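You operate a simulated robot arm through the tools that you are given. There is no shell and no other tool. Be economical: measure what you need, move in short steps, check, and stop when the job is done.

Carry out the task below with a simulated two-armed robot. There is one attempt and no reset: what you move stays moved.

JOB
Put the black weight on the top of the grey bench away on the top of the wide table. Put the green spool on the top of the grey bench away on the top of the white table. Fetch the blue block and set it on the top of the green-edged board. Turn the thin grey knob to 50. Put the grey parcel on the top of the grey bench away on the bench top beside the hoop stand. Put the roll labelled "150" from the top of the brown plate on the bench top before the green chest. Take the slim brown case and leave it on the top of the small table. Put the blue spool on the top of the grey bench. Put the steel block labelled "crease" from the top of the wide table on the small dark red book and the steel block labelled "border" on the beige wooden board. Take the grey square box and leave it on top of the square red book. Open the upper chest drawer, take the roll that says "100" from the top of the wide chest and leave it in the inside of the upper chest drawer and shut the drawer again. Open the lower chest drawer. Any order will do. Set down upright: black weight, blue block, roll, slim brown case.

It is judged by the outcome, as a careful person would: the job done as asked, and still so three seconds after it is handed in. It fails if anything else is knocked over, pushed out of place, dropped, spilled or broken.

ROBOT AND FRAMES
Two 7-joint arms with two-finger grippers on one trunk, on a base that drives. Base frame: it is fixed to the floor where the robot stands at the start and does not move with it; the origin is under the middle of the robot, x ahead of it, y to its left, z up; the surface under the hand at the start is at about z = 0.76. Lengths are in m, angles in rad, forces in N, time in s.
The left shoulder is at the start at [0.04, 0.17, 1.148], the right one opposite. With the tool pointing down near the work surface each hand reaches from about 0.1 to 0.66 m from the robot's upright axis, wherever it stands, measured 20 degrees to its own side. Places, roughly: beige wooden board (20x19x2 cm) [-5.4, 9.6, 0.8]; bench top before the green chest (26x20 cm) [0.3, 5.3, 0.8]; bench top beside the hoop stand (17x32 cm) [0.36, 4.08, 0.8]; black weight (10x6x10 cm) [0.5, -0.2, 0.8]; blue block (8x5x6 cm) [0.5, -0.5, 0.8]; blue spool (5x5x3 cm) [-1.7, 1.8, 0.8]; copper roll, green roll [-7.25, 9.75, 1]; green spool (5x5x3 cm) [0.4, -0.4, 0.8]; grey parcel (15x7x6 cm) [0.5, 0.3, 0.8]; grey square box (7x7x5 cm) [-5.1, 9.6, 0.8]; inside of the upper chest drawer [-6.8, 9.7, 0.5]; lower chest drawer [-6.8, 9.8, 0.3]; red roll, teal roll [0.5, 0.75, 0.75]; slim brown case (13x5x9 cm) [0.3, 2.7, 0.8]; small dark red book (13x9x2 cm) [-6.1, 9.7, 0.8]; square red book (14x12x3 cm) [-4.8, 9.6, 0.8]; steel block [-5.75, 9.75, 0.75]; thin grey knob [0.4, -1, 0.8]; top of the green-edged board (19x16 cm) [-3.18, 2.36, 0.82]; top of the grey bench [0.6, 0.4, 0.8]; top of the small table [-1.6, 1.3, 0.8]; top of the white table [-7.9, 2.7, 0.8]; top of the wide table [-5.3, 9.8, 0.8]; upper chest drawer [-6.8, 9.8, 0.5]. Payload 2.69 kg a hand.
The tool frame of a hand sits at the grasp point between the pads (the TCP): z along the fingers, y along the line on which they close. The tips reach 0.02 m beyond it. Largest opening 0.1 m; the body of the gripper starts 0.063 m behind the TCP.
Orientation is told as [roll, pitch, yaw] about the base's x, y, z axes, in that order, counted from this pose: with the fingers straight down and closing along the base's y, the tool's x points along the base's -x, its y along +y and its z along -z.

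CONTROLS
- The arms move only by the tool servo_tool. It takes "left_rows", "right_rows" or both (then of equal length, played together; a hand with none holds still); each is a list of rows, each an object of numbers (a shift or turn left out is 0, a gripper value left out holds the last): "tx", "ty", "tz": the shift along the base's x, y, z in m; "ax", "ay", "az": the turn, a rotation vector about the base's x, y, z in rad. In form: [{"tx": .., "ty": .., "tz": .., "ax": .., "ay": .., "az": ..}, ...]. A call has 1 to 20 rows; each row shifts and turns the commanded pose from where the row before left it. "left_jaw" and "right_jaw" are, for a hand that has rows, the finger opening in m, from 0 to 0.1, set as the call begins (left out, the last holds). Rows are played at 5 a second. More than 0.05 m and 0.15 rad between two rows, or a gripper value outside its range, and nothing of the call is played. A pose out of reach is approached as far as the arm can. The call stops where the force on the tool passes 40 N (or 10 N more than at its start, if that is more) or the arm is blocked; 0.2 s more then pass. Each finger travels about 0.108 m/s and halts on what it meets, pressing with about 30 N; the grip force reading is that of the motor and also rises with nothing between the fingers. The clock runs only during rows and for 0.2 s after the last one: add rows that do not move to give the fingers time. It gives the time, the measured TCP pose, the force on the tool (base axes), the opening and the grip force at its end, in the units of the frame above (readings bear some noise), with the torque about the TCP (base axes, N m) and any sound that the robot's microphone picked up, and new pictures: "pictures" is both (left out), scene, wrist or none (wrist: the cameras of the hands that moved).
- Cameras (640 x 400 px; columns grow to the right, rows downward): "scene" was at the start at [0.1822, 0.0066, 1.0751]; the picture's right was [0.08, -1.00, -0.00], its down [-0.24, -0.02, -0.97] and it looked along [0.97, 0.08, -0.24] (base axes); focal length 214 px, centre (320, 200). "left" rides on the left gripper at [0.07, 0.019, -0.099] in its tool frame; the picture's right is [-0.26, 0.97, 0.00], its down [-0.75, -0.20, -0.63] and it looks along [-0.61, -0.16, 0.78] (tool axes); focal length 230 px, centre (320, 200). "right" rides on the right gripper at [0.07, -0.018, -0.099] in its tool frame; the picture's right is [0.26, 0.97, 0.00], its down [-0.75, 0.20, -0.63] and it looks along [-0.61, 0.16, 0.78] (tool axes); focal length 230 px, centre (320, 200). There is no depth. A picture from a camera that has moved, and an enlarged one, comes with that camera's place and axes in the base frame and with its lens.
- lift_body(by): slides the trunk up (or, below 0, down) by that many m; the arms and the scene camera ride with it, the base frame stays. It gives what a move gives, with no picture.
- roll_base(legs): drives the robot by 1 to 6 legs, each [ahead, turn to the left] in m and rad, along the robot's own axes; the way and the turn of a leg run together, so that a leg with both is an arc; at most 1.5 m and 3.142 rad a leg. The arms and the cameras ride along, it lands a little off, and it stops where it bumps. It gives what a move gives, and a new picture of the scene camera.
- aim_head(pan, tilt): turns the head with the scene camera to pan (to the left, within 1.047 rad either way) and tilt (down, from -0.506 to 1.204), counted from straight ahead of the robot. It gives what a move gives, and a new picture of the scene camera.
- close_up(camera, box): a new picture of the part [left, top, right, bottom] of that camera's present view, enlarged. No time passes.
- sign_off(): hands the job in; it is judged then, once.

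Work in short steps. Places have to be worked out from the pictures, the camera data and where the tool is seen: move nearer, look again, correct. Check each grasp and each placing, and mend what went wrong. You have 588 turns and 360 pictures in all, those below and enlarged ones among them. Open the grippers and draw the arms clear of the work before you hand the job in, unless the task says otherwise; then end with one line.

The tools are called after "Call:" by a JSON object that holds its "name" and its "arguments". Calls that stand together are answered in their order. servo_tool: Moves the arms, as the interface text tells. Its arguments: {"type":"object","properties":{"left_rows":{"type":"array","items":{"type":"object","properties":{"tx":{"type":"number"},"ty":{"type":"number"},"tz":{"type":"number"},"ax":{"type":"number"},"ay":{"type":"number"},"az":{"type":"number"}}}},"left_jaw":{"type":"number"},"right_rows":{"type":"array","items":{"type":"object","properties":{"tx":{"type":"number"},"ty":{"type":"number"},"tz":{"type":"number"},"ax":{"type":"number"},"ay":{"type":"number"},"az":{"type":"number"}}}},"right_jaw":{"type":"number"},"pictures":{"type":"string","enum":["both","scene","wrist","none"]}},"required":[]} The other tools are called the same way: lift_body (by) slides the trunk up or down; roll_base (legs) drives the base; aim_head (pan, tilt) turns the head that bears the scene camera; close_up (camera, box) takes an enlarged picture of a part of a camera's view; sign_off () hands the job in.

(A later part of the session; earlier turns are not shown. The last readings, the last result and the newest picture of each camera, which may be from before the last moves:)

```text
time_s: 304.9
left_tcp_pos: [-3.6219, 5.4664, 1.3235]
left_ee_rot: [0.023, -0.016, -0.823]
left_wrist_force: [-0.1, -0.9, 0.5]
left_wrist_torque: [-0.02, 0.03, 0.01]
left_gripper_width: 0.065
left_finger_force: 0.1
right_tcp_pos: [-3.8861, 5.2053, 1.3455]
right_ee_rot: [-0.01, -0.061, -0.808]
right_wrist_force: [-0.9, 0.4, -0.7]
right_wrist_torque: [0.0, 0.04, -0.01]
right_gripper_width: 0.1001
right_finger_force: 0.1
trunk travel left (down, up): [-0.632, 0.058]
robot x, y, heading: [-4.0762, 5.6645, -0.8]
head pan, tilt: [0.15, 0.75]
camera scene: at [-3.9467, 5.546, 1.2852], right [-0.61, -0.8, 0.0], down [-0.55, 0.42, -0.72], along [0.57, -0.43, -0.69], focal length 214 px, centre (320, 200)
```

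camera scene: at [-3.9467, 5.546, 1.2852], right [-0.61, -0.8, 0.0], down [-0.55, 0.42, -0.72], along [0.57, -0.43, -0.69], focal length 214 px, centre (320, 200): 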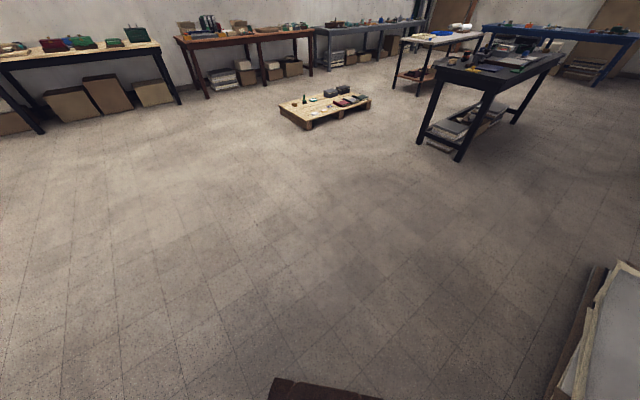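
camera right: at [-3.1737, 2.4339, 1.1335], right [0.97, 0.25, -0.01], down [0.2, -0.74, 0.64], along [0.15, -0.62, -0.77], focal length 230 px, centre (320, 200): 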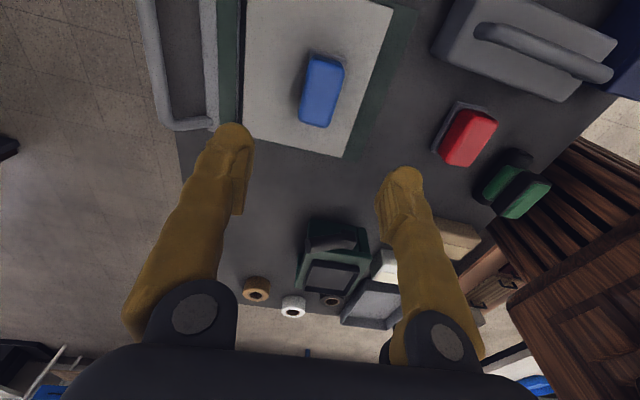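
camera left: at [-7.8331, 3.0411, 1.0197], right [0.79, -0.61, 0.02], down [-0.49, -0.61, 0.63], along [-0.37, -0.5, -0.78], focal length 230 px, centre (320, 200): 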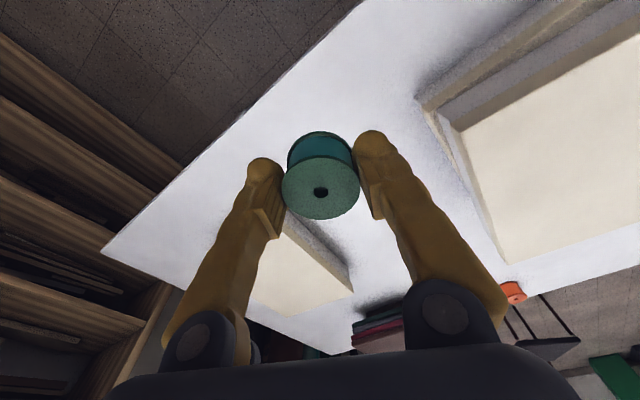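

Call:
{"name": "roll_base", "arguments": {"legs": [[1.35, 0], [1.3, 0], [0, -0.77], [1.3, 0], [0, 0.85]]}}

Call:
{"name": "aim_head", "arguments": {"pan": 0.0, "tilt": 0.6}}

```text
time_s: 328.1
left_tcp_pos: [-1.7627, 2.3207, 1.331]
left_ee_rot: [0.026, -0.031, -0.716]
left_wrist_force: [0.7, 0.5, -0.4]
left_wrist_torque: [0.01, 0.01, -0.01]
left_gripper_width: 0.0648
left_finger_force: 0.1
right_tcp_pos: [-1.9976, 2.0298, 1.3534]
right_ee_rot: [-0.012, -0.081, -0.699]
right_wrist_force: [-0.1, -0.1, 0.1]
right_wrist_torque: [0.0, 0.0, 0.04]
right_gripper_width: 0.1002
right_finger_force: 0.1
trunk travel left (down, up): [-0.632, 0.058]
robot x, y, heading: [-2.2231, 2.4469, -0.695]
head pan, tilt: [0.15, 0.75]
camera scene: at [-2.0806, 2.3463, 1.2853], right [-0.52, -0.86, 0.0], down [-0.59, 0.36, -0.72], along [0.62, -0.37, -0.69], focal length 214 px, centre (320, 200)
```

scene: 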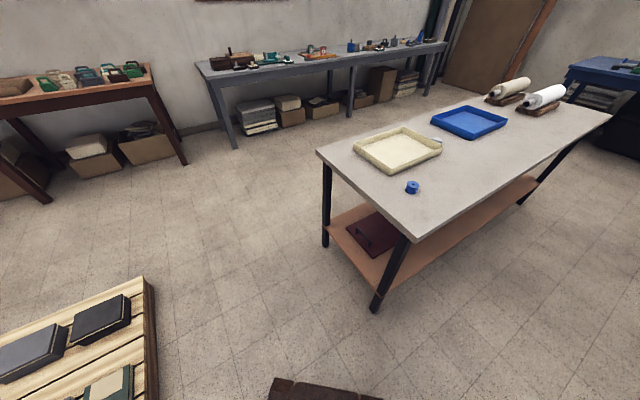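

```text
time_s: 328.8
left_tcp_pos: [-1.7784, 2.3336, 1.3381]
left_ee_rot: [0.025, -0.048, -0.716]
left_wrist_force: [0.0, 0.4, -1.1]
left_wrist_torque: [-0.05, -0.02, 0.02]
left_gripper_width: 0.065
left_finger_force: 0.0
right_tcp_pos: [-2.0131, 2.0444, 1.3599]
right_ee_rot: [-0.012, -0.096, -0.698]
right_wrist_force: [0.0, 0.3, 0.2]
right_wrist_torque: [0.01, -0.05, -0.05]
right_gripper_width: 0.0999
right_finger_force: 0.0
trunk travel left (down, up): [-0.632, 0.058]
robot x, y, heading: [-2.2235, 2.4499, -0.697]
head pan, tilt: [0.0, 0.6]
camera scene: at [-2.0828, 2.3328, 1.298], right [-0.64, -0.77, 0.0], down [-0.45, 0.37, -0.81], along [0.63, -0.52, -0.58], focal length 214 px, centre (320, 200)
```

scene: 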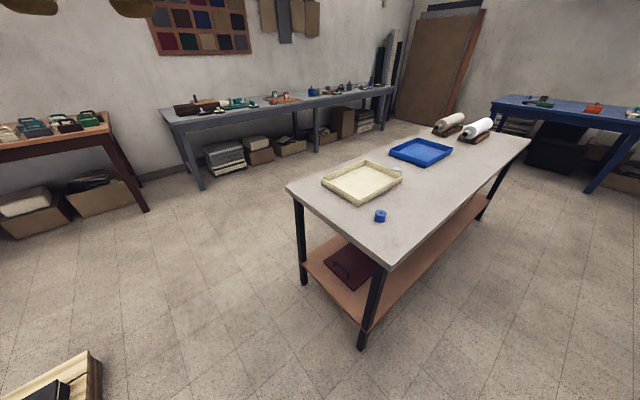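

The blue spool is at about (-1.735, 1.745) on the small table. I move 0.27 m nearer and lower the trunk for the right hand.

Call:
{"name": "roll_base", "arguments": {"legs": [[0.27, 0]]}}

Call:
{"name": "lift_body", "arguments": {"by": -0.2}}

Call:
{"name": "servo_tool", "arguments": {"right_rows": [{"tx": 0.01, "ty": -0.03, "ax": 0.05, "ay": 0.06}, {"tx": 0.01, "ty": -0.03}, {"tx": 0.01, "ty": -0.03}]}}

```text
time_s: 330.8
left_tcp_pos: [-1.5784, 2.1631, 1.3408]
left_ee_rot: [0.025, -0.055, -0.716]
left_wrist_force: [-0.7, 1.0, 0.6]
left_wrist_torque: [-0.05, -0.05, -0.02]
left_gripper_width: 0.0651
left_finger_force: 0.0
right_tcp_pos: [-1.8136, 1.8756, 1.3617]
right_ee_rot: [-0.012, -0.101, -0.702]
right_wrist_force: [-0.2, 0.3, 0.5]
right_wrist_torque: [-0.01, -0.06, -0.02]
right_gripper_width: 0.0999
right_finger_force: 0.1
trunk travel left (down, up): [-0.632, 0.058]
robot x, y, heading: [-2.0194, 2.2752, -0.694]
head pan, tilt: [0.0, 0.6]
camera scene: at [-1.8815, 2.1639, 1.299], right [-0.64, -0.77, 0.0], down [-0.44, 0.37, -0.82], along [0.63, -0.52, -0.57], focal length 214 px, centre (320, 200)
```

scene: 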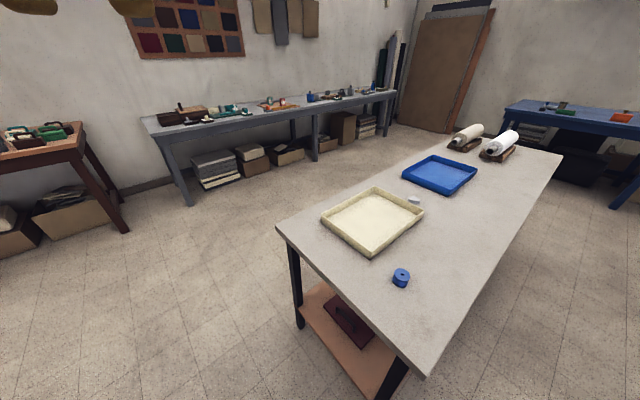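

```text
time_s: 332.9
left_tcp_pos: [-1.5883, 2.1711, 1.1444]
left_ee_rot: [0.026, -0.064, -0.719]
left_wrist_force: [0.3, -0.8, -1.2]
left_wrist_torque: [0.01, 0.0, 0.0]
left_gripper_width: 0.0654
left_finger_force: 0.1
right_tcp_pos: [-1.8243, 1.8842, 1.1655]
right_ee_rot: [-0.013, -0.111, -0.702]
right_wrist_force: [0.2, -0.8, -0.5]
right_wrist_torque: [0.01, 0.0, 0.01]
right_gripper_width: 0.0998
right_finger_force: 0.0
trunk travel left (down, up): [-0.432, 0.258]
robot x, y, heading: [-2.0142, 2.2742, -0.693]
head pan, tilt: [0.0, 0.6]
```

```text
time_s: 333.7
left_tcp_pos: [-1.5862, 2.1715, 1.1434]
left_ee_rot: [0.027, -0.063, -0.717]
left_wrist_force: [0.2, -0.3, 0.1]
left_wrist_torque: [0.02, 0.03, 0.04]
left_gripper_width: 0.0651
left_finger_force: 0.1
right_tcp_pos: [-1.793, 1.7937, 1.1646]
right_ee_rot: [-0.011, -0.032, -0.7]
right_wrist_force: [-0.5, -0.1, 0.6]
right_wrist_torque: [0.02, 0.0, -0.02]
right_gripper_width: 0.1
right_finger_force: 0.1
trunk travel left (down, up): [-0.432, 0.258]
robot x, y, heading: [-2.016, 2.2797, -0.695]
head pan, tilt: [0.0, 0.6]
camera scene: at [-1.878, 2.1606, 1.0978], right [-0.64, -0.77, 0.0], down [-0.45, 0.37, -0.81], along [0.63, -0.52, -0.58], focal length 214 px, centre (320, 200)
camera right: at [-1.859, 1.8289, 1.2622], right [0.43, 0.9, -0.02], down [0.69, -0.31, 0.65], along [0.58, -0.29, -0.76], focal length 230 px, centre (320, 200)
```

scene: 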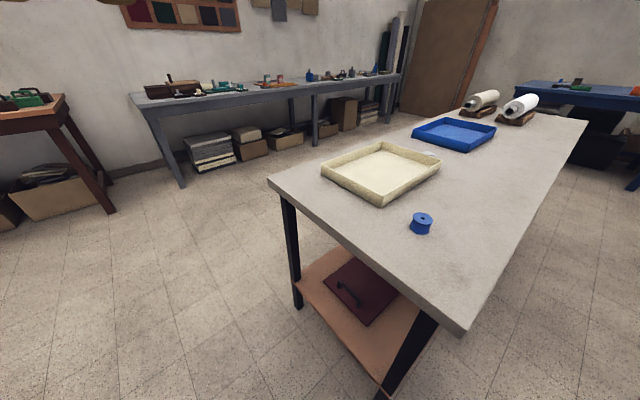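
right: 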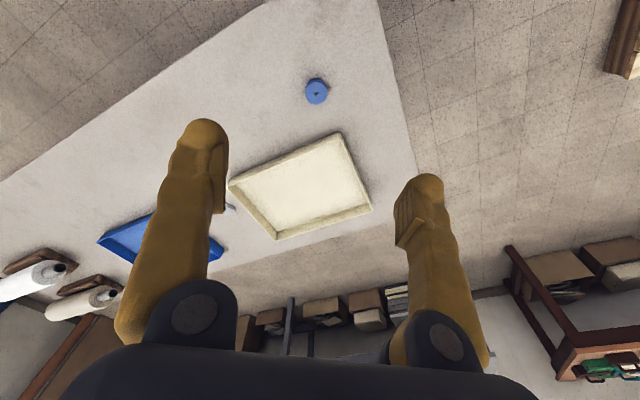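

Call:
{"name": "servo_tool", "arguments": {"right_rows": [{"tx": 0.023, "ty": -0.016, "tz": -0.03, "ax": 0.02, "ay": 0.025}, {"tx": 0.023, "ty": -0.016, "tz": -0.03}, {"tz": -0.05}, {"tz": -0.05}, {"tz": -0.05}, {"tz": -0.05}, {"tz": -0.03}], "right_jaw": 0.07, "pictures": "wrist"}}

```text
time_s: 335.3
left_tcp_pos: [-1.588, 2.1728, 1.1451]
left_ee_rot: [0.026, -0.065, -0.718]
left_wrist_force: [0.2, -0.7, 0.3]
left_wrist_torque: [0.01, 0.0, -0.01]
left_gripper_width: 0.0651
left_finger_force: 0.1
right_tcp_pos: [-1.7477, 1.7617, 0.8733]
right_ee_rot: [-0.012, -0.003, -0.701]
right_wrist_force: [0.2, -0.1, 0.4]
right_wrist_torque: [0.02, 0.01, 0.01]
right_gripper_width: 0.0701
right_finger_force: 0.0
trunk travel left (down, up): [-0.432, 0.258]
robot x, y, heading: [-2.0176, 2.2788, -0.695]
head pan, tilt: [0.0, 0.6]
camera right: at [-1.8111, 1.7941, 0.9729], right [0.43, 0.9, -0.01], down [0.71, -0.32, 0.63], along [0.57, -0.28, -0.78], focal length 230 px, centre (320, 200)
```

right: 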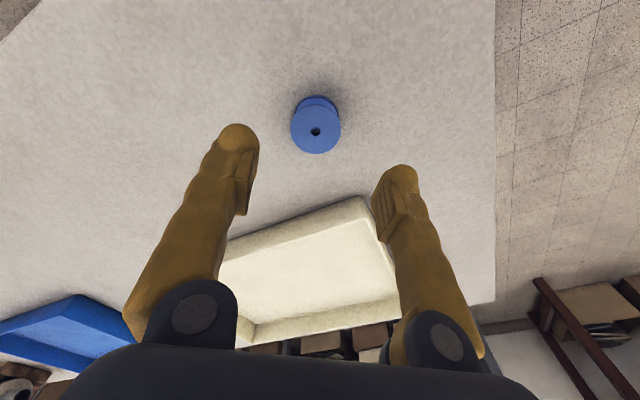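

Call:
{"name": "servo_tool", "arguments": {"right_rows": [{"tx": 0.004, "ty": -0.005, "tz": -0.03}, {"tz": -0.03}, {"tz": -0.027}], "pictures": "wrist"}}

Call:
{"name": "servo_tool", "arguments": {"right_rows": [{}, {}, {}], "right_jaw": 0.0, "pictures": "none"}}

Call:
{"name": "servo_tool", "arguments": {"right_rows": [{"tz": 0.03}, {"tz": 0.05}, {"tz": 0.05}, {"tz": 0.05}, {"tz": 0.05}, {"tz": 0.05}], "pictures": "wrist"}}

```text
time_s: 336.1
left_tcp_pos: [-1.5875, 2.1725, 1.1432]
left_ee_rot: [0.027, -0.065, -0.718]
left_wrist_force: [-0.1, -0.6, -0.3]
left_wrist_torque: [0.02, -0.03, 0.03]
left_gripper_width: 0.0652
left_finger_force: 0.1
right_tcp_pos: [-1.7414, 1.7572, 0.7886]
right_ee_rot: [-0.013, -0.002, -0.702]
right_wrist_force: [-0.4, 0.3, -0.6]
right_wrist_torque: [0.01, 0.04, -0.01]
right_gripper_width: 0.0699
right_finger_force: 0.1
trunk travel left (down, up): [-0.432, 0.258]
robot x, y, heading: [-2.0136, 2.2766, -0.694]
head pan, tilt: [0.0, 0.6]
camera right: at [-1.8058, 1.7893, 0.8863], right [0.43, 0.9, -0.01], down [0.71, -0.33, 0.63], along [0.56, -0.28, -0.78], focal length 230 px, centre (320, 200)
```

right: 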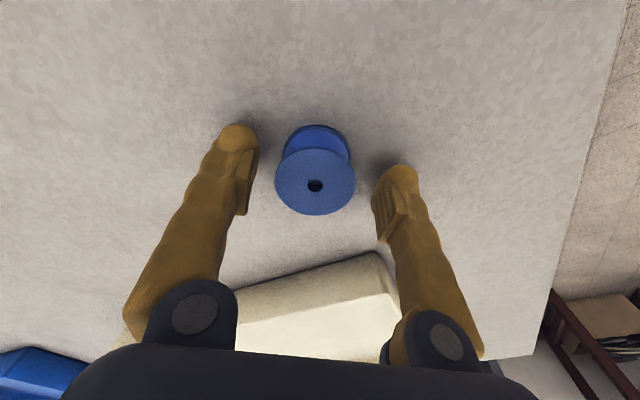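

```text
time_s: 336.9
left_tcp_pos: [-1.5874, 2.1721, 1.144]
left_ee_rot: [0.027, -0.065, -0.716]
left_wrist_force: [0.4, -0.1, 0.3]
left_wrist_torque: [-0.03, -0.01, -0.04]
left_gripper_width: 0.065
left_finger_force: 0.0
right_tcp_pos: [-1.7425, 1.757, 0.7887]
right_ee_rot: [-0.012, -0.001, -0.7]
right_wrist_force: [-0.7, -0.2, -0.3]
right_wrist_torque: [-0.02, 0.01, -0.02]
right_gripper_width: 0.039
right_finger_force: 30.1
trunk travel left (down, up): [-0.432, 0.258]
robot x, y, heading: [-2.0184, 2.2775, -0.693]
head pan, tilt: [0.0, 0.6]
```

```text
time_s: 338.3
left_tcp_pos: [-1.5878, 2.1727, 1.1438]
left_ee_rot: [0.025, -0.067, -0.717]
left_wrist_force: [0.1, 0.5, -0.3]
left_wrist_torque: [0.01, 0.0, 0.0]
left_gripper_width: 0.065
left_finger_force: 0.0
right_tcp_pos: [-1.7434, 1.7607, 1.0702]
right_ee_rot: [-0.014, -0.002, -0.7]
right_wrist_force: [-0.3, 0.5, 0.9]
right_wrist_torque: [-0.02, -0.01, 0.0]
right_gripper_width: 0.0394
right_finger_force: 30.2
trunk travel left (down, up): [-0.432, 0.258]
robot x, y, heading: [-2.0166, 2.2773, -0.695]
head pan, tilt: [0.0, 0.6]
camera right: at [-1.8065, 1.7936, 1.1688], right [0.43, 0.9, -0.01], down [0.71, -0.32, 0.63], along [0.56, -0.28, -0.78], focal length 230 px, centre (320, 200)
```

right: 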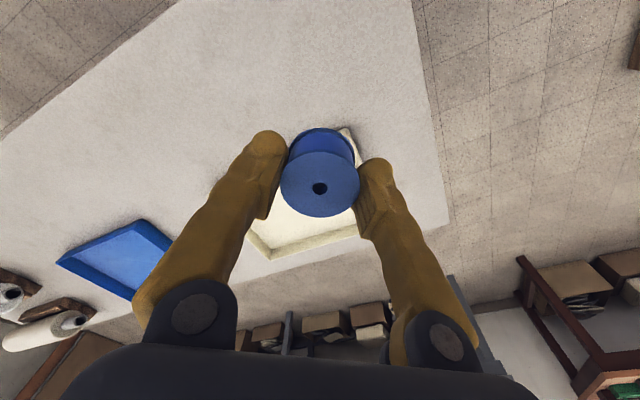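

Blue spool in hand. I drive round the small table to the bench at y≈0.5.

Call:
{"name": "roll_base", "arguments": {"legs": [[-0.2, 0], [0, 0.69], [1.5, 0], [0.2, 0], [0, -1.57]]}}

```text
time_s: 343.1
left_tcp_pos: [-1.7128, 2.5913, 1.1338]
left_ee_rot: [0.024, -0.029, -0.032]
left_wrist_force: [0.4, 0.0, -1.8]
left_wrist_torque: [0.04, 0.06, -0.01]
left_gripper_width: 0.065
left_finger_force: 0.2
right_tcp_pos: [-1.5634, 2.1759, 1.0836]
right_ee_rot: [-0.013, -0.027, -0.016]
right_wrist_force: [1.0, 0.2, -0.2]
right_wrist_torque: [0.04, 0.06, 0.0]
right_gripper_width: 0.0393
right_finger_force: 29.9
trunk travel left (down, up): [-0.432, 0.258]
robot x, y, heading: [-2.0775, 2.401, 0.018]
head pan, tilt: [0.0, 0.6]
stopped in leg 3: the robot was blocked; the commanded pose is now the measured one
camera scene: at [-1.8949, 2.4012, 1.0973], right [0.01, -1.0, 0.0], down [-0.58, -0.01, -0.81], along [0.81, 0.01, -0.58], focal length 214 px, centre (320, 200)
```

scene: 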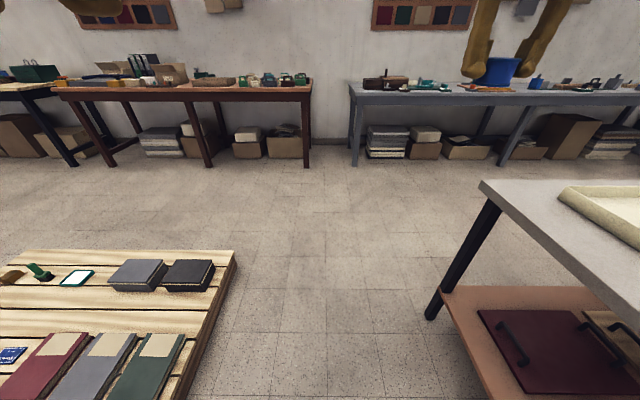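

Call:
{"name": "roll_base", "arguments": {"legs": [[1.4, -0.02], [0, -1.57]]}}

```text
time_s: 350.6
left_tcp_pos: [-0.3617, 2.6094, 1.1195]
left_ee_rot: [0.019, 0.028, -0.052]
left_wrist_force: [-1.3, -0.1, -1.1]
left_wrist_torque: [-0.03, -0.08, 0.03]
left_gripper_width: 0.0648
left_finger_force: 0.1
right_tcp_pos: [-0.2106, 2.19, 1.103]
right_ee_rot: [-0.014, -0.067, -0.035]
right_wrist_force: [-1.2, 1.3, 1.0]
right_wrist_torque: [-0.02, -0.07, -0.01]
right_gripper_width: 0.039
right_finger_force: 30.0
trunk travel left (down, up): [-0.432, 0.258]
robot x, y, heading: [-0.6756, 2.4214, -0.003]
head pan, tilt: [0.0, 0.6]
stopped in leg 2: the robot was blocked; the commanded pose is now the measured one
camera scene: at [-0.5014, 2.4225, 1.0987], right [0.0, -1.0, 0.0], down [-0.58, 0.0, -0.82], along [0.82, 0.0, -0.58], focal length 214 px, centre (320, 200)
```

scene: 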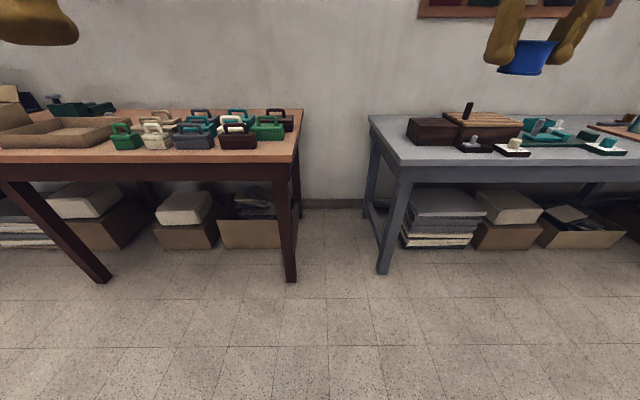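

The left hand has drifted in again; I push it forward and level both, then turn.

Call:
{"name": "servo_tool", "arguments": {"left_rows": [{"tx": 0.045, "tz": 0.01}, {"tx": 0.045, "tz": 0.01, "ay": -0.03}, {"tx": 0.045}], "right_rows": [{"tx": 0.01, "ay": 0.04}, {"tx": 0.01, "ay": 0.02}, {}], "pictures": "none"}}

Call:
{"name": "roll_base", "arguments": {"legs": [[0, -1.57], [1.4, 0], [0.5, 0], [0, 1.57]]}}

```text
time_s: 351.4
left_tcp_pos: [-0.2118, 2.6084, 1.1561]
left_ee_rot: [0.022, -0.065, -0.053]
left_wrist_force: [0.1, -0.1, 0.4]
left_wrist_torque: [0.01, 0.01, -0.01]
left_gripper_width: 0.0651
left_finger_force: 0.1
right_tcp_pos: [-0.1851, 2.1876, 1.0997]
right_ee_rot: [-0.013, -0.001, -0.036]
right_wrist_force: [-0.2, 0.5, 0.1]
right_wrist_torque: [0.01, 0.01, 0.02]
right_gripper_width: 0.0391
right_finger_force: 30.2
trunk travel left (down, up): [-0.432, 0.258]
robot x, y, heading: [-0.6748, 2.4227, -0.001]
head pan, tilt: [0.0, 0.6]
```

```text
time_s: 352.2
left_tcp_pos: [-0.2531, 2.6012, 1.1723]
left_ee_rot: [0.02, -0.098, -0.071]
left_wrist_force: [-0.8, 0.7, 0.6]
left_wrist_torque: [-0.07, -0.08, 0.0]
left_gripper_width: 0.0651
left_finger_force: 0.1
right_tcp_pos: [-0.2299, 2.1802, 1.1171]
right_ee_rot: [-0.012, -0.041, -0.057]
right_wrist_force: [-1.4, -0.6, 0.7]
right_wrist_torque: [-0.03, -0.09, 0.0]
right_gripper_width: 0.0393
right_finger_force: 30.3
trunk travel left (down, up): [-0.432, 0.258]
robot x, y, heading: [-0.6744, 2.4239, -0.021]
head pan, tilt: [0.0, 0.6]
stopped in leg 1: the robot was blocked; the commanded pose is now the measured one
camera scene: at [-0.5021, 2.4188, 1.0988], right [-0.02, -1.0, 0.0], down [-0.58, 0.01, -0.82], along [0.82, -0.02, -0.58], focal length 214 px, centre (320, 200)
```

scene: 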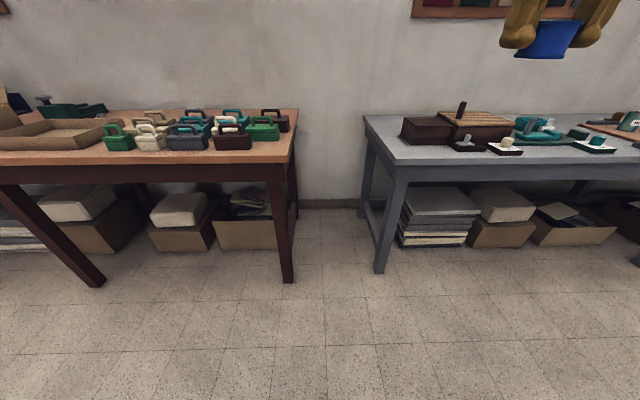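

Call:
{"name": "roll_base", "arguments": {"legs": [[0.15, 0], [0, -1.5]]}}

```text
time_s: 357.3
left_tcp_pos: [-0.3081, 2.0082, 1.1713]
left_ee_rot: [0.021, -0.091, -1.547]
left_wrist_force: [-0.9, -1.0, -0.2]
left_wrist_torque: [-0.04, 0.01, -0.04]
left_gripper_width: 0.0649
left_finger_force: 0.0
right_tcp_pos: [-0.7253, 1.9465, 1.1147]
right_ee_rot: [-0.01, -0.036, -1.533]
right_wrist_force: [0.0, 0.8, -0.2]
right_wrist_torque: [0.02, 0.02, 0.03]
right_gripper_width: 0.0393
right_finger_force: 30.5
trunk travel left (down, up): [-0.432, 0.258]
robot x, y, heading: [-0.5149, 2.4172, -1.5]
head pan, tilt: [0.0, 0.6]
camera scene: at [-0.4984, 2.2418, 1.0981], right [-1.0, -0.07, 0.0], down [-0.04, 0.58, -0.82], along [0.06, -0.81, -0.58], focal length 214 px, centre (320, 200)
```

scene: 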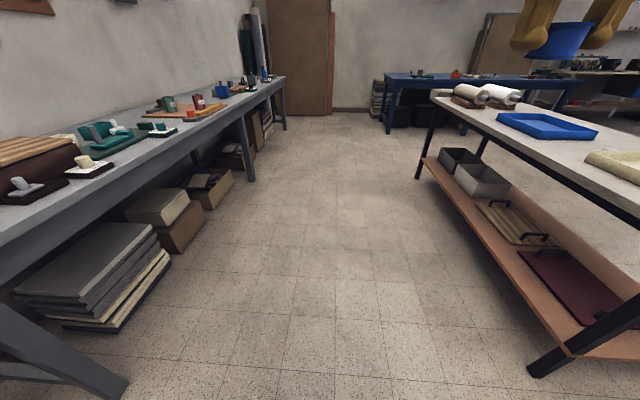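

Now it turned. I drive down the aisle to y≈0.5 and face the bench.

Call:
{"name": "roll_base", "arguments": {"legs": [[1.0, -0.07], [0.9, 0], [0, 1.57]]}}

Call:
{"name": "aim_head", "arguments": {"pan": 0.0, "tilt": 0.7}}

```text
time_s: 370.7
left_tcp_pos: [-0.0696, 0.6912, 1.1762]
left_ee_rot: [0.023, -0.106, -0.066]
left_wrist_force: [0.7, -0.6, 0.8]
left_wrist_torque: [-0.01, -0.03, 0.0]
left_gripper_width: 0.0653
left_finger_force: 0.1
right_tcp_pos: [-0.0448, 0.2702, 1.1233]
right_ee_rot: [-0.01, -0.05, -0.052]
right_wrist_force: [-0.4, -0.4, -0.1]
right_wrist_torque: [0.02, -0.03, -0.02]
right_gripper_width: 0.0391
right_finger_force: 29.9
trunk travel left (down, up): [-0.432, 0.258]
robot x, y, heading: [-0.4772, 0.5187, -0.013]
head pan, tilt: [0.0, 0.6]
camera scene: at [-0.3015, 0.5133, 1.0981], right [-0.02, -1.0, 0.0], down [-0.58, 0.01, -0.82], along [0.82, -0.01, -0.58], focal length 214 px, centre (320, 200)
```

scene: 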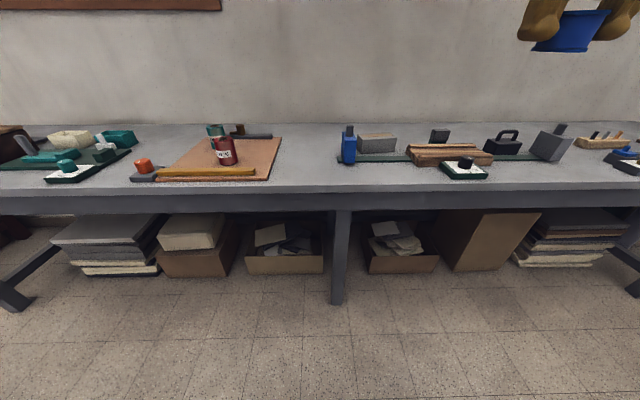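

```text
time_s: 371.4
left_tcp_pos: [-0.0898, 0.692, 1.1839]
left_ee_rot: [0.021, -0.125, -0.069]
left_wrist_force: [-1.0, 0.2, -0.4]
left_wrist_torque: [-0.03, -0.05, -0.03]
left_gripper_width: 0.0649
left_finger_force: 0.0
right_tcp_pos: [-0.065, 0.271, 1.1304]
right_ee_rot: [-0.011, -0.069, -0.052]
right_wrist_force: [-0.2, -0.4, -0.1]
right_wrist_torque: [0.01, -0.05, 0.0]
right_gripper_width: 0.0396
right_finger_force: 30.2
trunk travel left (down, up): [-0.432, 0.258]
robot x, y, heading: [-0.4805, 0.5144, -0.012]
head pan, tilt: [0.0, 0.7]
camera scene: at [-0.3067, 0.5139, 1.0898], right [-0.02, -1.0, 0.0], down [-0.66, 0.01, -0.76], along [0.76, -0.01, -0.66], focal length 214 px, centre (320, 200)
```

scene: 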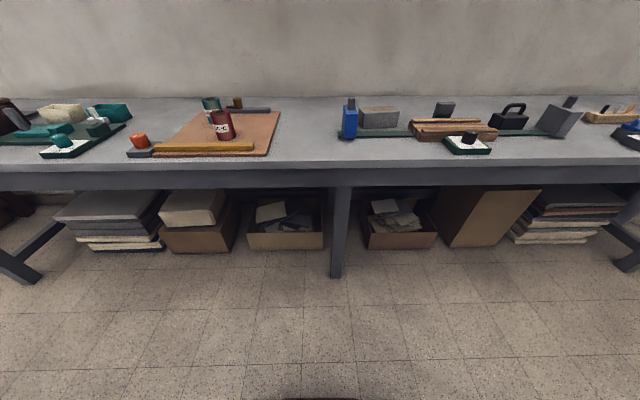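

The gap between the roll plate and the blue vise (around (0.43, 0.53)) is free. I roll up, turn slightly left and put the blue spool there.

Call:
{"name": "roll_base", "arguments": {"legs": [[0.4, 0.0], [0, 0.25]]}}

Call:
{"name": "aim_head", "arguments": {"pan": -0.2, "tilt": 0.8}}

```text
time_s: 374.8
left_tcp_pos: [0.2646, 0.776, 1.1824]
left_ee_rot: [0.023, -0.122, 0.181]
left_wrist_force: [0.4, -0.1, 0.2]
left_wrist_torque: [-0.01, -0.01, -0.04]
left_gripper_width: 0.065
left_finger_force: 0.1
right_tcp_pos: [0.3933, 0.3736, 1.1284]
right_ee_rot: [-0.009, -0.065, 0.195]
right_wrist_force: [-0.2, -0.1, -0.2]
right_wrist_torque: [-0.01, -0.01, -0.01]
right_gripper_width: 0.0395
right_finger_force: 29.4
trunk travel left (down, up): [-0.432, 0.258]
robot x, y, heading: [-0.0724, 0.5107, 0.221]
head pan, tilt: [0.0, 0.7]
camera scene: at [0.0981, 0.5487, 1.0895], right [0.23, -0.97, 0.0], down [-0.64, -0.15, -0.75], along [0.73, 0.17, -0.66], focal length 214 px, centre (320, 200)
```

scene: 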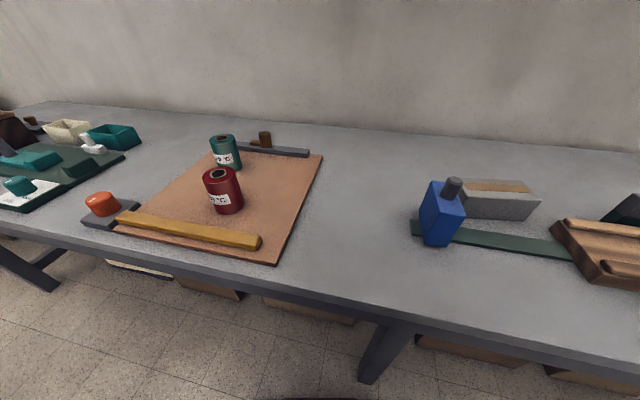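

```text
time_s: 375.5
left_tcp_pos: [0.2439, 0.7718, 1.1694]
left_ee_rot: [0.023, -0.082, 0.179]
left_wrist_force: [-1.0, 0.5, 0.5]
left_wrist_torque: [0.02, -0.02, 0.0]
left_gripper_width: 0.0648
left_finger_force: 0.0
right_tcp_pos: [0.3736, 0.3694, 1.1366]
right_ee_rot: [-0.009, -0.083, 0.196]
right_wrist_force: [0.4, 0.4, 0.2]
right_wrist_torque: [0.03, 0.01, 0.05]
right_gripper_width: 0.0396
right_finger_force: 30.1
trunk travel left (down, up): [-0.432, 0.258]
robot x, y, heading: [-0.0732, 0.5069, 0.23]
head pan, tilt: [-0.201, 0.799]
camera scene: at [0.0951, 0.5308, 1.0815], right [0.03, -1.0, 0.0], down [-0.73, -0.02, -0.69], along [0.69, 0.02, -0.73], focal length 214 px, centre (320, 200)
```

scene: 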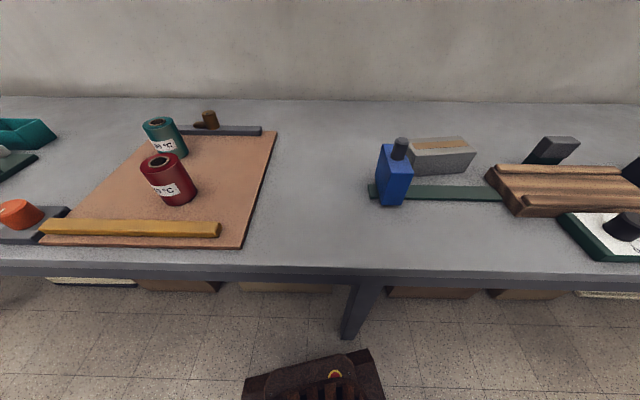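

Call:
{"name": "servo_tool", "arguments": {"right_rows": [{"tx": 0.02, "ty": 0.04, "ay": 0.08, "ax": -0.015}, {"tx": 0.02, "ty": 0.04}, {"tx": 0.02, "ty": 0.04}, {"tx": 0.015, "ty": 0.04}, {"tz": -0.05}, {"tz": -0.05}, {"tz": -0.05}, {"tz": -0.05}, {"tz": -0.05}], "pictures": "scene"}}

```text
time_s: 377.5
left_tcp_pos: [0.2458, 0.7718, 1.1683]
left_ee_rot: [0.023, -0.082, 0.179]
left_wrist_force: [0.9, 0.8, 0.0]
left_wrist_torque: [-0.02, -0.03, -0.02]
left_gripper_width: 0.0652
left_finger_force: 0.0
right_tcp_pos: [0.4514, 0.5294, 0.8835]
right_ee_rot: [-0.01, -0.002, 0.195]
right_wrist_force: [0.5, 0.0, 0.4]
right_wrist_torque: [0.0, 0.03, 0.04]
right_gripper_width: 0.0392
right_finger_force: 30.0
trunk travel left (down, up): [-0.432, 0.258]
robot x, y, heading: [-0.0694, 0.5106, 0.23]
head pan, tilt: [-0.201, 0.799]
camera scene: at [0.0967, 0.5312, 1.0812], right [0.03, -1.0, 0.0], down [-0.73, -0.02, -0.68], along [0.68, 0.02, -0.73], focal length 214 px, centre (320, 200)
```

scene: 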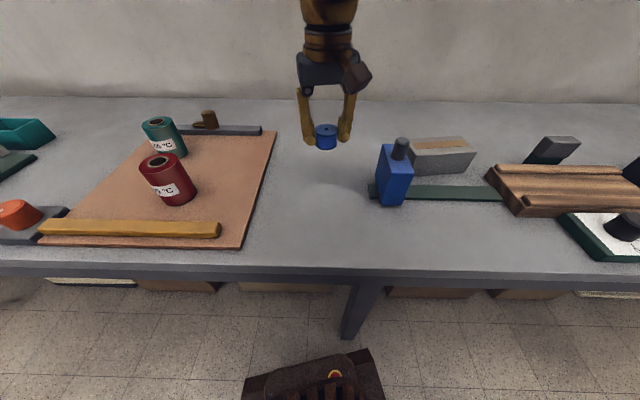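

Call:
{"name": "servo_tool", "arguments": {"right_rows": [{"tz": -0.03}, {"tz": -0.03}, {"tz": -0.02}, {"tz": -0.006}], "pictures": "none"}}

Call:
{"name": "servo_tool", "arguments": {"right_rows": [{"tz": -0.004}, {"tz": -0.004}], "pictures": "none"}}

Call:
{"name": "servo_tool", "arguments": {"right_rows": [{"tz": -0.003}, {"tz": -0.003}], "pictures": "none"}}

```text
time_s: 378.5
left_tcp_pos: [0.2451, 0.7709, 1.17]
left_ee_rot: [0.02, -0.082, 0.18]
left_wrist_force: [-0.5, 0.5, 0.4]
left_wrist_torque: [0.0, 0.04, -0.02]
left_gripper_width: 0.0651
left_finger_force: 0.1
right_tcp_pos: [0.451, 0.5294, 0.7994]
right_ee_rot: [-0.011, -0.001, 0.196]
right_wrist_force: [0.0, -0.2, 0.3]
right_wrist_torque: [-0.01, 0.01, -0.01]
right_gripper_width: 0.0393
right_finger_force: 29.9
trunk travel left (down, up): [-0.432, 0.258]
robot x, y, heading: [-0.0707, 0.5061, 0.232]
head pan, tilt: [-0.201, 0.799]
```

```text
time_s: 379.1
left_tcp_pos: [0.2454, 0.7715, 1.1698]
left_ee_rot: [0.021, -0.082, 0.179]
left_wrist_force: [0.3, -0.1, -0.6]
left_wrist_torque: [-0.01, 0.01, 0.01]
left_gripper_width: 0.0648
left_finger_force: 0.0
right_tcp_pos: [0.4517, 0.5287, 0.7912]
right_ee_rot: [-0.012, -0.001, 0.195]
right_wrist_force: [0.1, -0.4, 0.3]
right_wrist_torque: [-0.01, -0.02, -0.01]
right_gripper_width: 0.0392
right_finger_force: 29.7
trunk travel left (down, up): [-0.432, 0.258]
robot x, y, heading: [-0.0682, 0.5103, 0.227]
head pan, tilt: [-0.201, 0.799]
```

```text
time_s: 379.7
left_tcp_pos: [0.2418, 0.7713, 1.1708]
left_ee_rot: [0.021, -0.084, 0.18]
left_wrist_force: [0.5, -0.1, -0.7]
left_wrist_torque: [0.06, 0.0, 0.03]
left_gripper_width: 0.0652
left_finger_force: 0.0
right_tcp_pos: [0.4519, 0.5305, 0.7871]
right_ee_rot: [-0.011, -0.006, 0.196]
right_wrist_force: [-4.9, -3.4, 28.1]
right_wrist_torque: [-0.04, 0.12, -0.04]
right_gripper_width: 0.039
right_finger_force: 29.7
trunk travel left (down, up): [-0.432, 0.258]
robot x, y, heading: [-0.071, 0.5087, 0.227]
head pan, tilt: [-0.201, 0.799]
```

Contact; I release the blue spool and rise.

Call:
{"name": "servo_tool", "arguments": {"right_rows": [{"tz": 0.003}, {}], "pictures": "none"}}

Call:
{"name": "servo_tool", "arguments": {"right_rows": [{}, {"tz": 0.03}, {"tz": 0.05}, {"tz": 0.05}, {"tz": 0.05}, {"tz": 0.05}, {"tz": 0.05}], "right_jaw": 0.065, "pictures": "none"}}

Call:
{"name": "aim_head", "arguments": {"pan": 0.1, "tilt": 0.8}}

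Call:
{"name": "close_up", "arguments": {"camera": "scene", "box": [160, 90, 320, 250]}}

```text
time_s: 380.3
left_tcp_pos: [0.2455, 0.7726, 1.1685]
left_ee_rot: [0.022, -0.082, 0.18]
left_wrist_force: [0.5, 0.2, -0.6]
left_wrist_torque: [-0.01, -0.01, 0.02]
left_gripper_width: 0.065
left_finger_force: 0.1
right_tcp_pos: [0.4515, 0.5311, 0.787]
right_ee_rot: [-0.01, -0.002, 0.195]
right_wrist_force: [2.1, 0.1, 8.0]
right_wrist_torque: [0.03, -0.11, -0.03]
right_gripper_width: 0.0392
right_finger_force: 30.4
trunk travel left (down, up): [-0.432, 0.258]
robot x, y, heading: [-0.0713, 0.5105, 0.231]
head pan, tilt: [-0.201, 0.799]
```

```text
time_s: 381.9
left_tcp_pos: [0.2437, 0.7714, 1.1698]
left_ee_rot: [0.02, -0.081, 0.18]
left_wrist_force: [-0.4, 1.0, -0.1]
left_wrist_torque: [0.01, -0.02, 0.01]
left_gripper_width: 0.0651
left_finger_force: 0.1
right_tcp_pos: [0.4518, 0.5331, 1.0688]
right_ee_rot: [-0.01, -0.002, 0.196]
right_wrist_force: [-0.1, -0.1, 0.3]
right_wrist_torque: [-0.02, 0.01, 0.04]
right_gripper_width: 0.0653
right_finger_force: 0.0
trunk travel left (down, up): [-0.432, 0.258]
robot x, y, heading: [-0.0714, 0.5094, 0.228]
head pan, tilt: [-0.201, 0.799]
```

```text
time_s: 382.7
left_tcp_pos: [0.245, 0.7722, 1.1699]
left_ee_rot: [0.021, -0.083, 0.18]
left_wrist_force: [-0.7, 0.1, 1.1]
left_wrist_torque: [0.0, 0.01, -0.03]
left_gripper_width: 0.0651
left_finger_force: 0.0
right_tcp_pos: [0.4532, 0.5332, 1.0664]
right_ee_rot: [-0.01, -0.002, 0.195]
right_wrist_force: [-0.7, -0.5, 0.2]
right_wrist_torque: [-0.02, 0.01, 0.0]
right_gripper_width: 0.0651
right_finger_force: 0.1
trunk travel left (down, up): [-0.432, 0.258]
robot x, y, heading: [-0.073, 0.5056, 0.231]
head pan, tilt: [0.099, 0.799]
camera scene: at [0.0916, 0.5549, 1.0813], right [0.32, -0.95, 0.0], down [-0.69, -0.23, -0.68], along [0.65, 0.22, -0.73], focal length 214 px, centre (320, 200)
```

scene: 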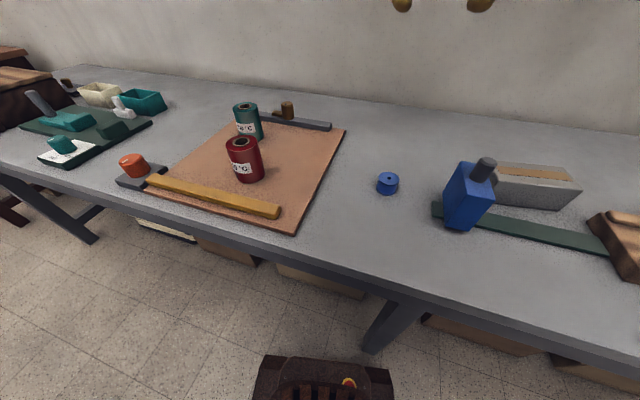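

```text
2.50 times, centred on (240, 170) of scene
camera zoom: at [0.0916, 0.5549, 1.0813], right [0.32, -0.95, 0.0], down [-0.69, -0.23, -0.68], along [0.65, 0.22, -0.73], focal length 536 px, centre (520, 275)
```

zoom: 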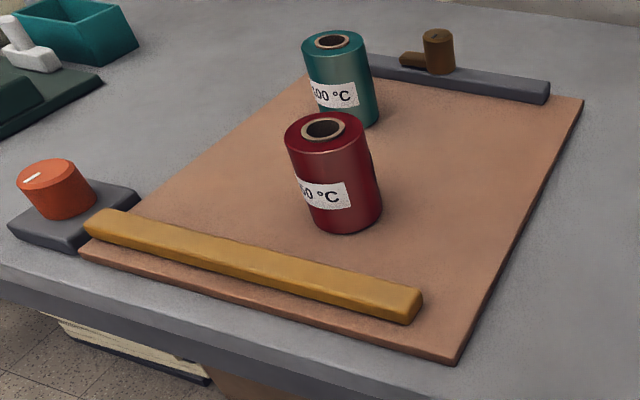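

Call:
{"name": "close_up", "arguments": {"camera": "scene", "box": [215, 95, 275, 190]}}

Call:
{"name": "close_up", "arguments": {"camera": "left", "box": [0, 0, 640, 400]}}

```text
4.21 times, centred on (245, 142) of scene
camera zoom: at [0.0916, 0.5549, 1.0813], right [0.32, -0.95, 0.0], down [-0.69, -0.23, -0.68], along [0.65, 0.22, -0.73], focal length 903 px, centre (636, 442)
```

zoom: 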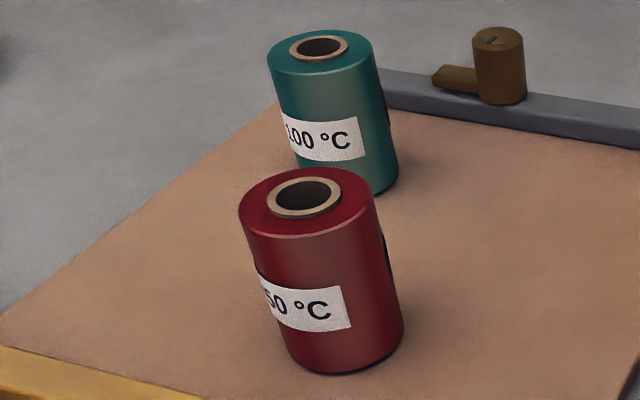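

```text
1.00 times, centred on (320, 200) of left (not enlarged: the box is as wide or as high as the picture)
camera zoom: at [0.1672, 0.7748, 1.2635], right [0.08, 1.0, 0.04], down [0.72, -0.09, 0.68], along [0.69, -0.02, -0.73], focal length 230 px, centre (320, 200)
```

zoom: 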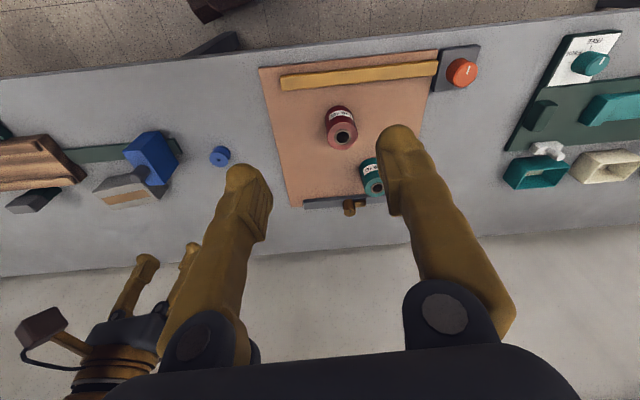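

Red roll reads "…50 °C" (teal is 100), standing at about (0.39, 0.822), top z≈0.85, Ø≈6.5 cm. I bring the left hand above it and look closer.

Call:
{"name": "servo_tool", "arguments": {"left_rows": [{"tx": 0.035, "ty": 0.012, "ay": 0.08, "ax": -0.015, "az": -0.05}, {"tx": 0.035, "ty": 0.012, "az": -0.1}, {"tx": 0.035, "ty": 0.012, "tz": -0.02}, {"tx": 0.035, "ty": 0.012, "tz": -0.03}, {"tz": -0.04}, {"tz": -0.04}, {"tz": -0.04}], "left_jaw": 0.1, "pictures": "wrist"}}

Call:
{"name": "close_up", "arguments": {"camera": "left", "box": [240, 50, 420, 180]}}

```text
time_s: 384.3
left_tcp_pos: [0.3861, 0.8199, 1.0169]
left_ee_rot: [0.02, -0.057, 0.031]
left_wrist_force: [-0.7, 0.6, 0.5]
left_wrist_torque: [-0.02, -0.01, 0.0]
left_gripper_width: 0.1
left_finger_force: 0.1
right_tcp_pos: [0.4543, 0.5326, 1.0681]
right_ee_rot: [-0.011, -0.001, 0.195]
right_wrist_force: [0.0, 0.4, 0.5]
right_wrist_torque: [0.0, 0.0, -0.02]
right_gripper_width: 0.0648
right_finger_force: 0.1
trunk travel left (down, up): [-0.432, 0.258]
robot x, y, heading: [-0.0737, 0.5082, 0.232]
head pan, tilt: [0.099, 0.799]
camera left: at [0.3111, 0.8359, 1.1132], right [0.23, 0.97, 0.04], down [0.72, -0.19, 0.67], along [0.66, -0.13, -0.74], focal length 230 px, centre (320, 200)
```

left: 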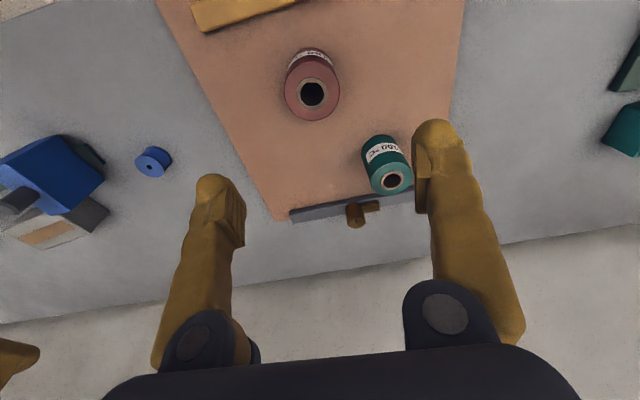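

```text
3.08 times, centred on (330, 115) of left
camera zoom: at [0.3111, 0.8359, 1.1132], right [0.23, 0.97, 0.04], down [0.72, -0.19, 0.67], along [0.66, -0.13, -0.74], focal length 708 px, centre (289, 462)
```

zoom: 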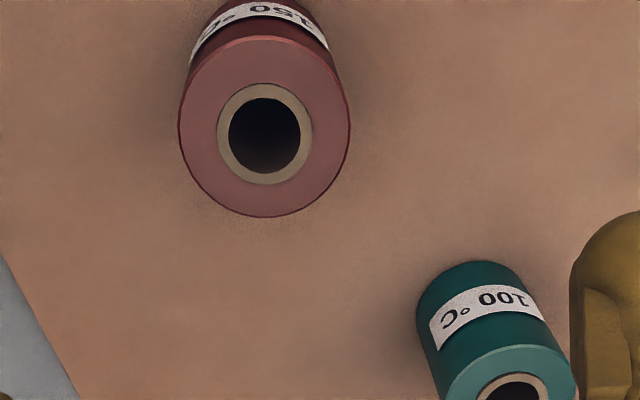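

Red is "150". I lower the left hand over it.

Call:
{"name": "servo_tool", "arguments": {"left_rows": [{"tx": 0.006, "ty": -0.003, "tz": -0.03, "ay": 0.055, "ax": -0.02}, {"tz": -0.05}, {"tz": -0.04}], "pictures": "wrist"}}

```text
time_s: 385.1
left_tcp_pos: [0.3925, 0.8183, 0.8974]
left_ee_rot: [0.002, -0.003, 0.031]
left_wrist_force: [-0.3, -0.6, -0.2]
left_wrist_torque: [-0.01, 0.02, -0.02]
left_gripper_width: 0.0999
left_finger_force: 0.0
right_tcp_pos: [0.4544, 0.5332, 1.0671]
right_ee_rot: [-0.01, -0.002, 0.197]
right_wrist_force: [0.2, 0.9, 0.2]
right_wrist_torque: [-0.02, -0.02, -0.01]
right_gripper_width: 0.0649
right_finger_force: 0.0
trunk travel left (down, up): [-0.432, 0.258]
robot x, y, heading: [-0.0703, 0.5083, 0.231]
head pan, tilt: [0.099, 0.799]
camera left: at [0.3231, 0.8357, 0.9974], right [0.23, 0.97, 0.0], down [0.76, -0.18, 0.63], along [0.61, -0.14, -0.78], focal length 230 px, centre (320, 200)
```

left: 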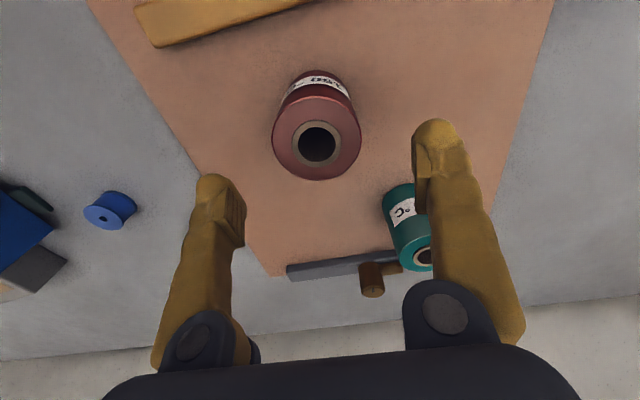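

Call:
{"name": "servo_tool", "arguments": {"left_rows": [{"tx": -0.003, "tz": -0.03}, {"tz": -0.03}, {"tz": -0.03}], "pictures": "none"}}

Call:
{"name": "servo_tool", "arguments": {"left_rows": [{}, {}, {}], "left_jaw": 0.0, "pictures": "wrist"}}

```text
time_s: 385.9
left_tcp_pos: [0.3895, 0.8185, 0.807]
left_ee_rot: [0.003, -0.002, 0.031]
left_wrist_force: [0.4, -0.6, 0.8]
left_wrist_torque: [-0.01, 0.02, 0.0]
left_gripper_width: 0.1
left_finger_force: 0.1
right_tcp_pos: [0.4535, 0.5334, 1.0671]
right_ee_rot: [-0.01, -0.003, 0.195]
right_wrist_force: [-0.9, 0.5, 0.7]
right_wrist_torque: [0.01, -0.02, 0.01]
right_gripper_width: 0.065
right_finger_force: 0.0
trunk travel left (down, up): [-0.432, 0.258]
robot x, y, heading: [-0.0743, 0.509, 0.23]
head pan, tilt: [0.099, 0.799]
```

```text
time_s: 386.7
left_tcp_pos: [0.3901, 0.8177, 0.808]
left_ee_rot: [0.003, -0.001, 0.031]
left_wrist_force: [-0.3, 0.2, 1.7]
left_wrist_torque: [-0.04, 0.02, 0.0]
left_gripper_width: 0.0586
left_finger_force: 30.0
right_tcp_pos: [0.4529, 0.5322, 1.0675]
right_ee_rot: [-0.011, -0.001, 0.195]
right_wrist_force: [0.0, 0.0, -0.8]
right_wrist_torque: [0.01, 0.0, -0.02]
right_gripper_width: 0.0649
right_finger_force: 0.1
trunk travel left (down, up): [-0.432, 0.258]
robot x, y, heading: [-0.0734, 0.5095, 0.228]
head pan, tilt: [0.099, 0.799]
camera left: at [0.3201, 0.8342, 0.9078], right [0.23, 0.97, 0.0], down [0.76, -0.18, 0.63], along [0.61, -0.14, -0.78], focal length 230 px, centre (320, 200)
```

left: 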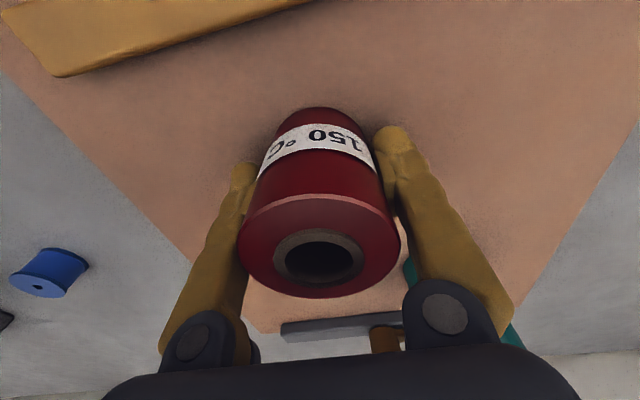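

Gripped at 58 mm, label "150 °C" confirmed. I lift it, and swing the right hand over the grey parcel with the jaw along x.

Call:
{"name": "servo_tool", "arguments": {"left_rows": [{"tz": 0.03}, {"tz": 0.05}, {"tz": 0.05}, {"tz": 0.05}, {"tz": 0.05}, {"tz": 0.05}, {}, {}, {}, {}], "right_rows": [{"ty": -0.02, "az": 0.14}, {"ty": -0.03, "az": 0.14}, {"ty": -0.03, "az": 0.14}, {"ty": -0.03, "az": 0.14}, {"ty": -0.03, "az": 0.14}, {"ty": -0.03, "az": 0.14}, {"ty": -0.03, "az": 0.14}, {"ty": -0.03, "az": 0.14}, {"ty": -0.01, "tx": 0.02, "az": 0.14}, {"tx": 0.02, "az": 0.11}], "right_jaw": 0.1}}

```text
time_s: 388.9
left_tcp_pos: [0.3906, 0.8196, 1.0898]
left_ee_rot: [0.005, -0.002, 0.03]
left_wrist_force: [-0.8, 0.4, -1.7]
left_wrist_torque: [0.0, -0.02, -0.03]
left_gripper_width: 0.0589
left_finger_force: 29.6
right_tcp_pos: [0.4904, 0.2911, 1.0687]
right_ee_rot: [-0.007, -0.003, 1.568]
right_wrist_force: [0.2, -0.6, 0.6]
right_wrist_torque: [0.01, -0.03, 0.04]
right_gripper_width: 0.1001
right_finger_force: 0.1
trunk travel left (down, up): [-0.432, 0.258]
robot x, y, heading: [-0.071, 0.5125, 0.236]
head pan, tilt: [0.099, 0.799]
camera scene: at [0.092, 0.5549, 1.0813], right [0.32, -0.95, 0.0], down [-0.69, -0.24, -0.68], along [0.65, 0.22, -0.73], focal length 214 px, centre (320, 200)
camera right: at [0.5103, 0.2205, 1.1671], right [-0.97, -0.25, -0.01], down [-0.2, 0.75, 0.63], along [-0.16, 0.61, -0.78], focal length 230 px, centre (320, 200)
camera left: at [0.3223, 0.8356, 1.1892], right [0.23, 0.97, 0.0], down [0.76, -0.18, 0.63], along [0.61, -0.14, -0.78], focal length 230 px, centre (320, 200)
```

scene: 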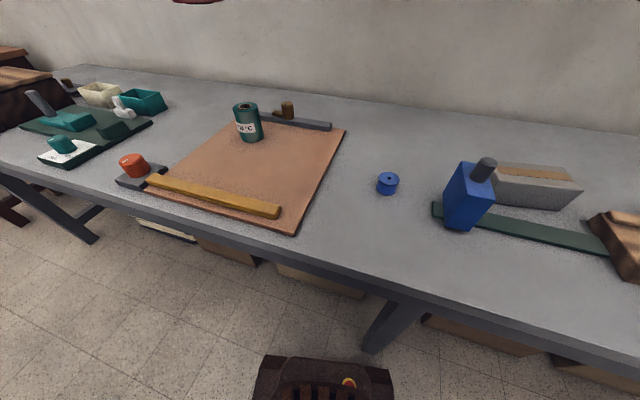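
right: 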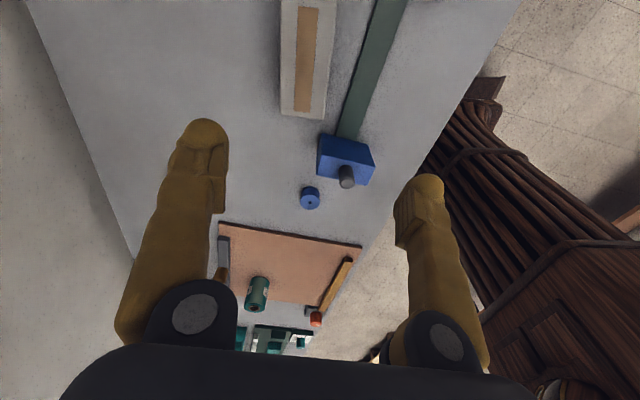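
left: 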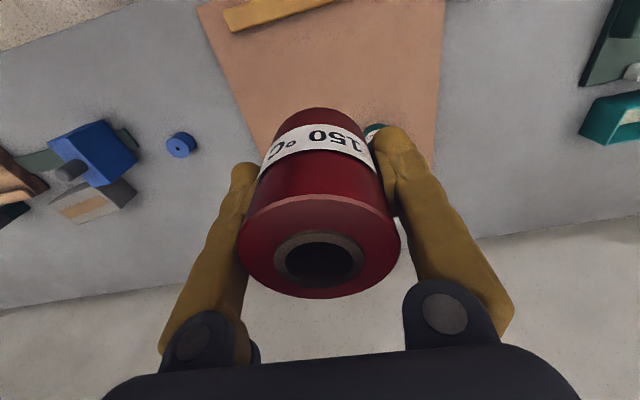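

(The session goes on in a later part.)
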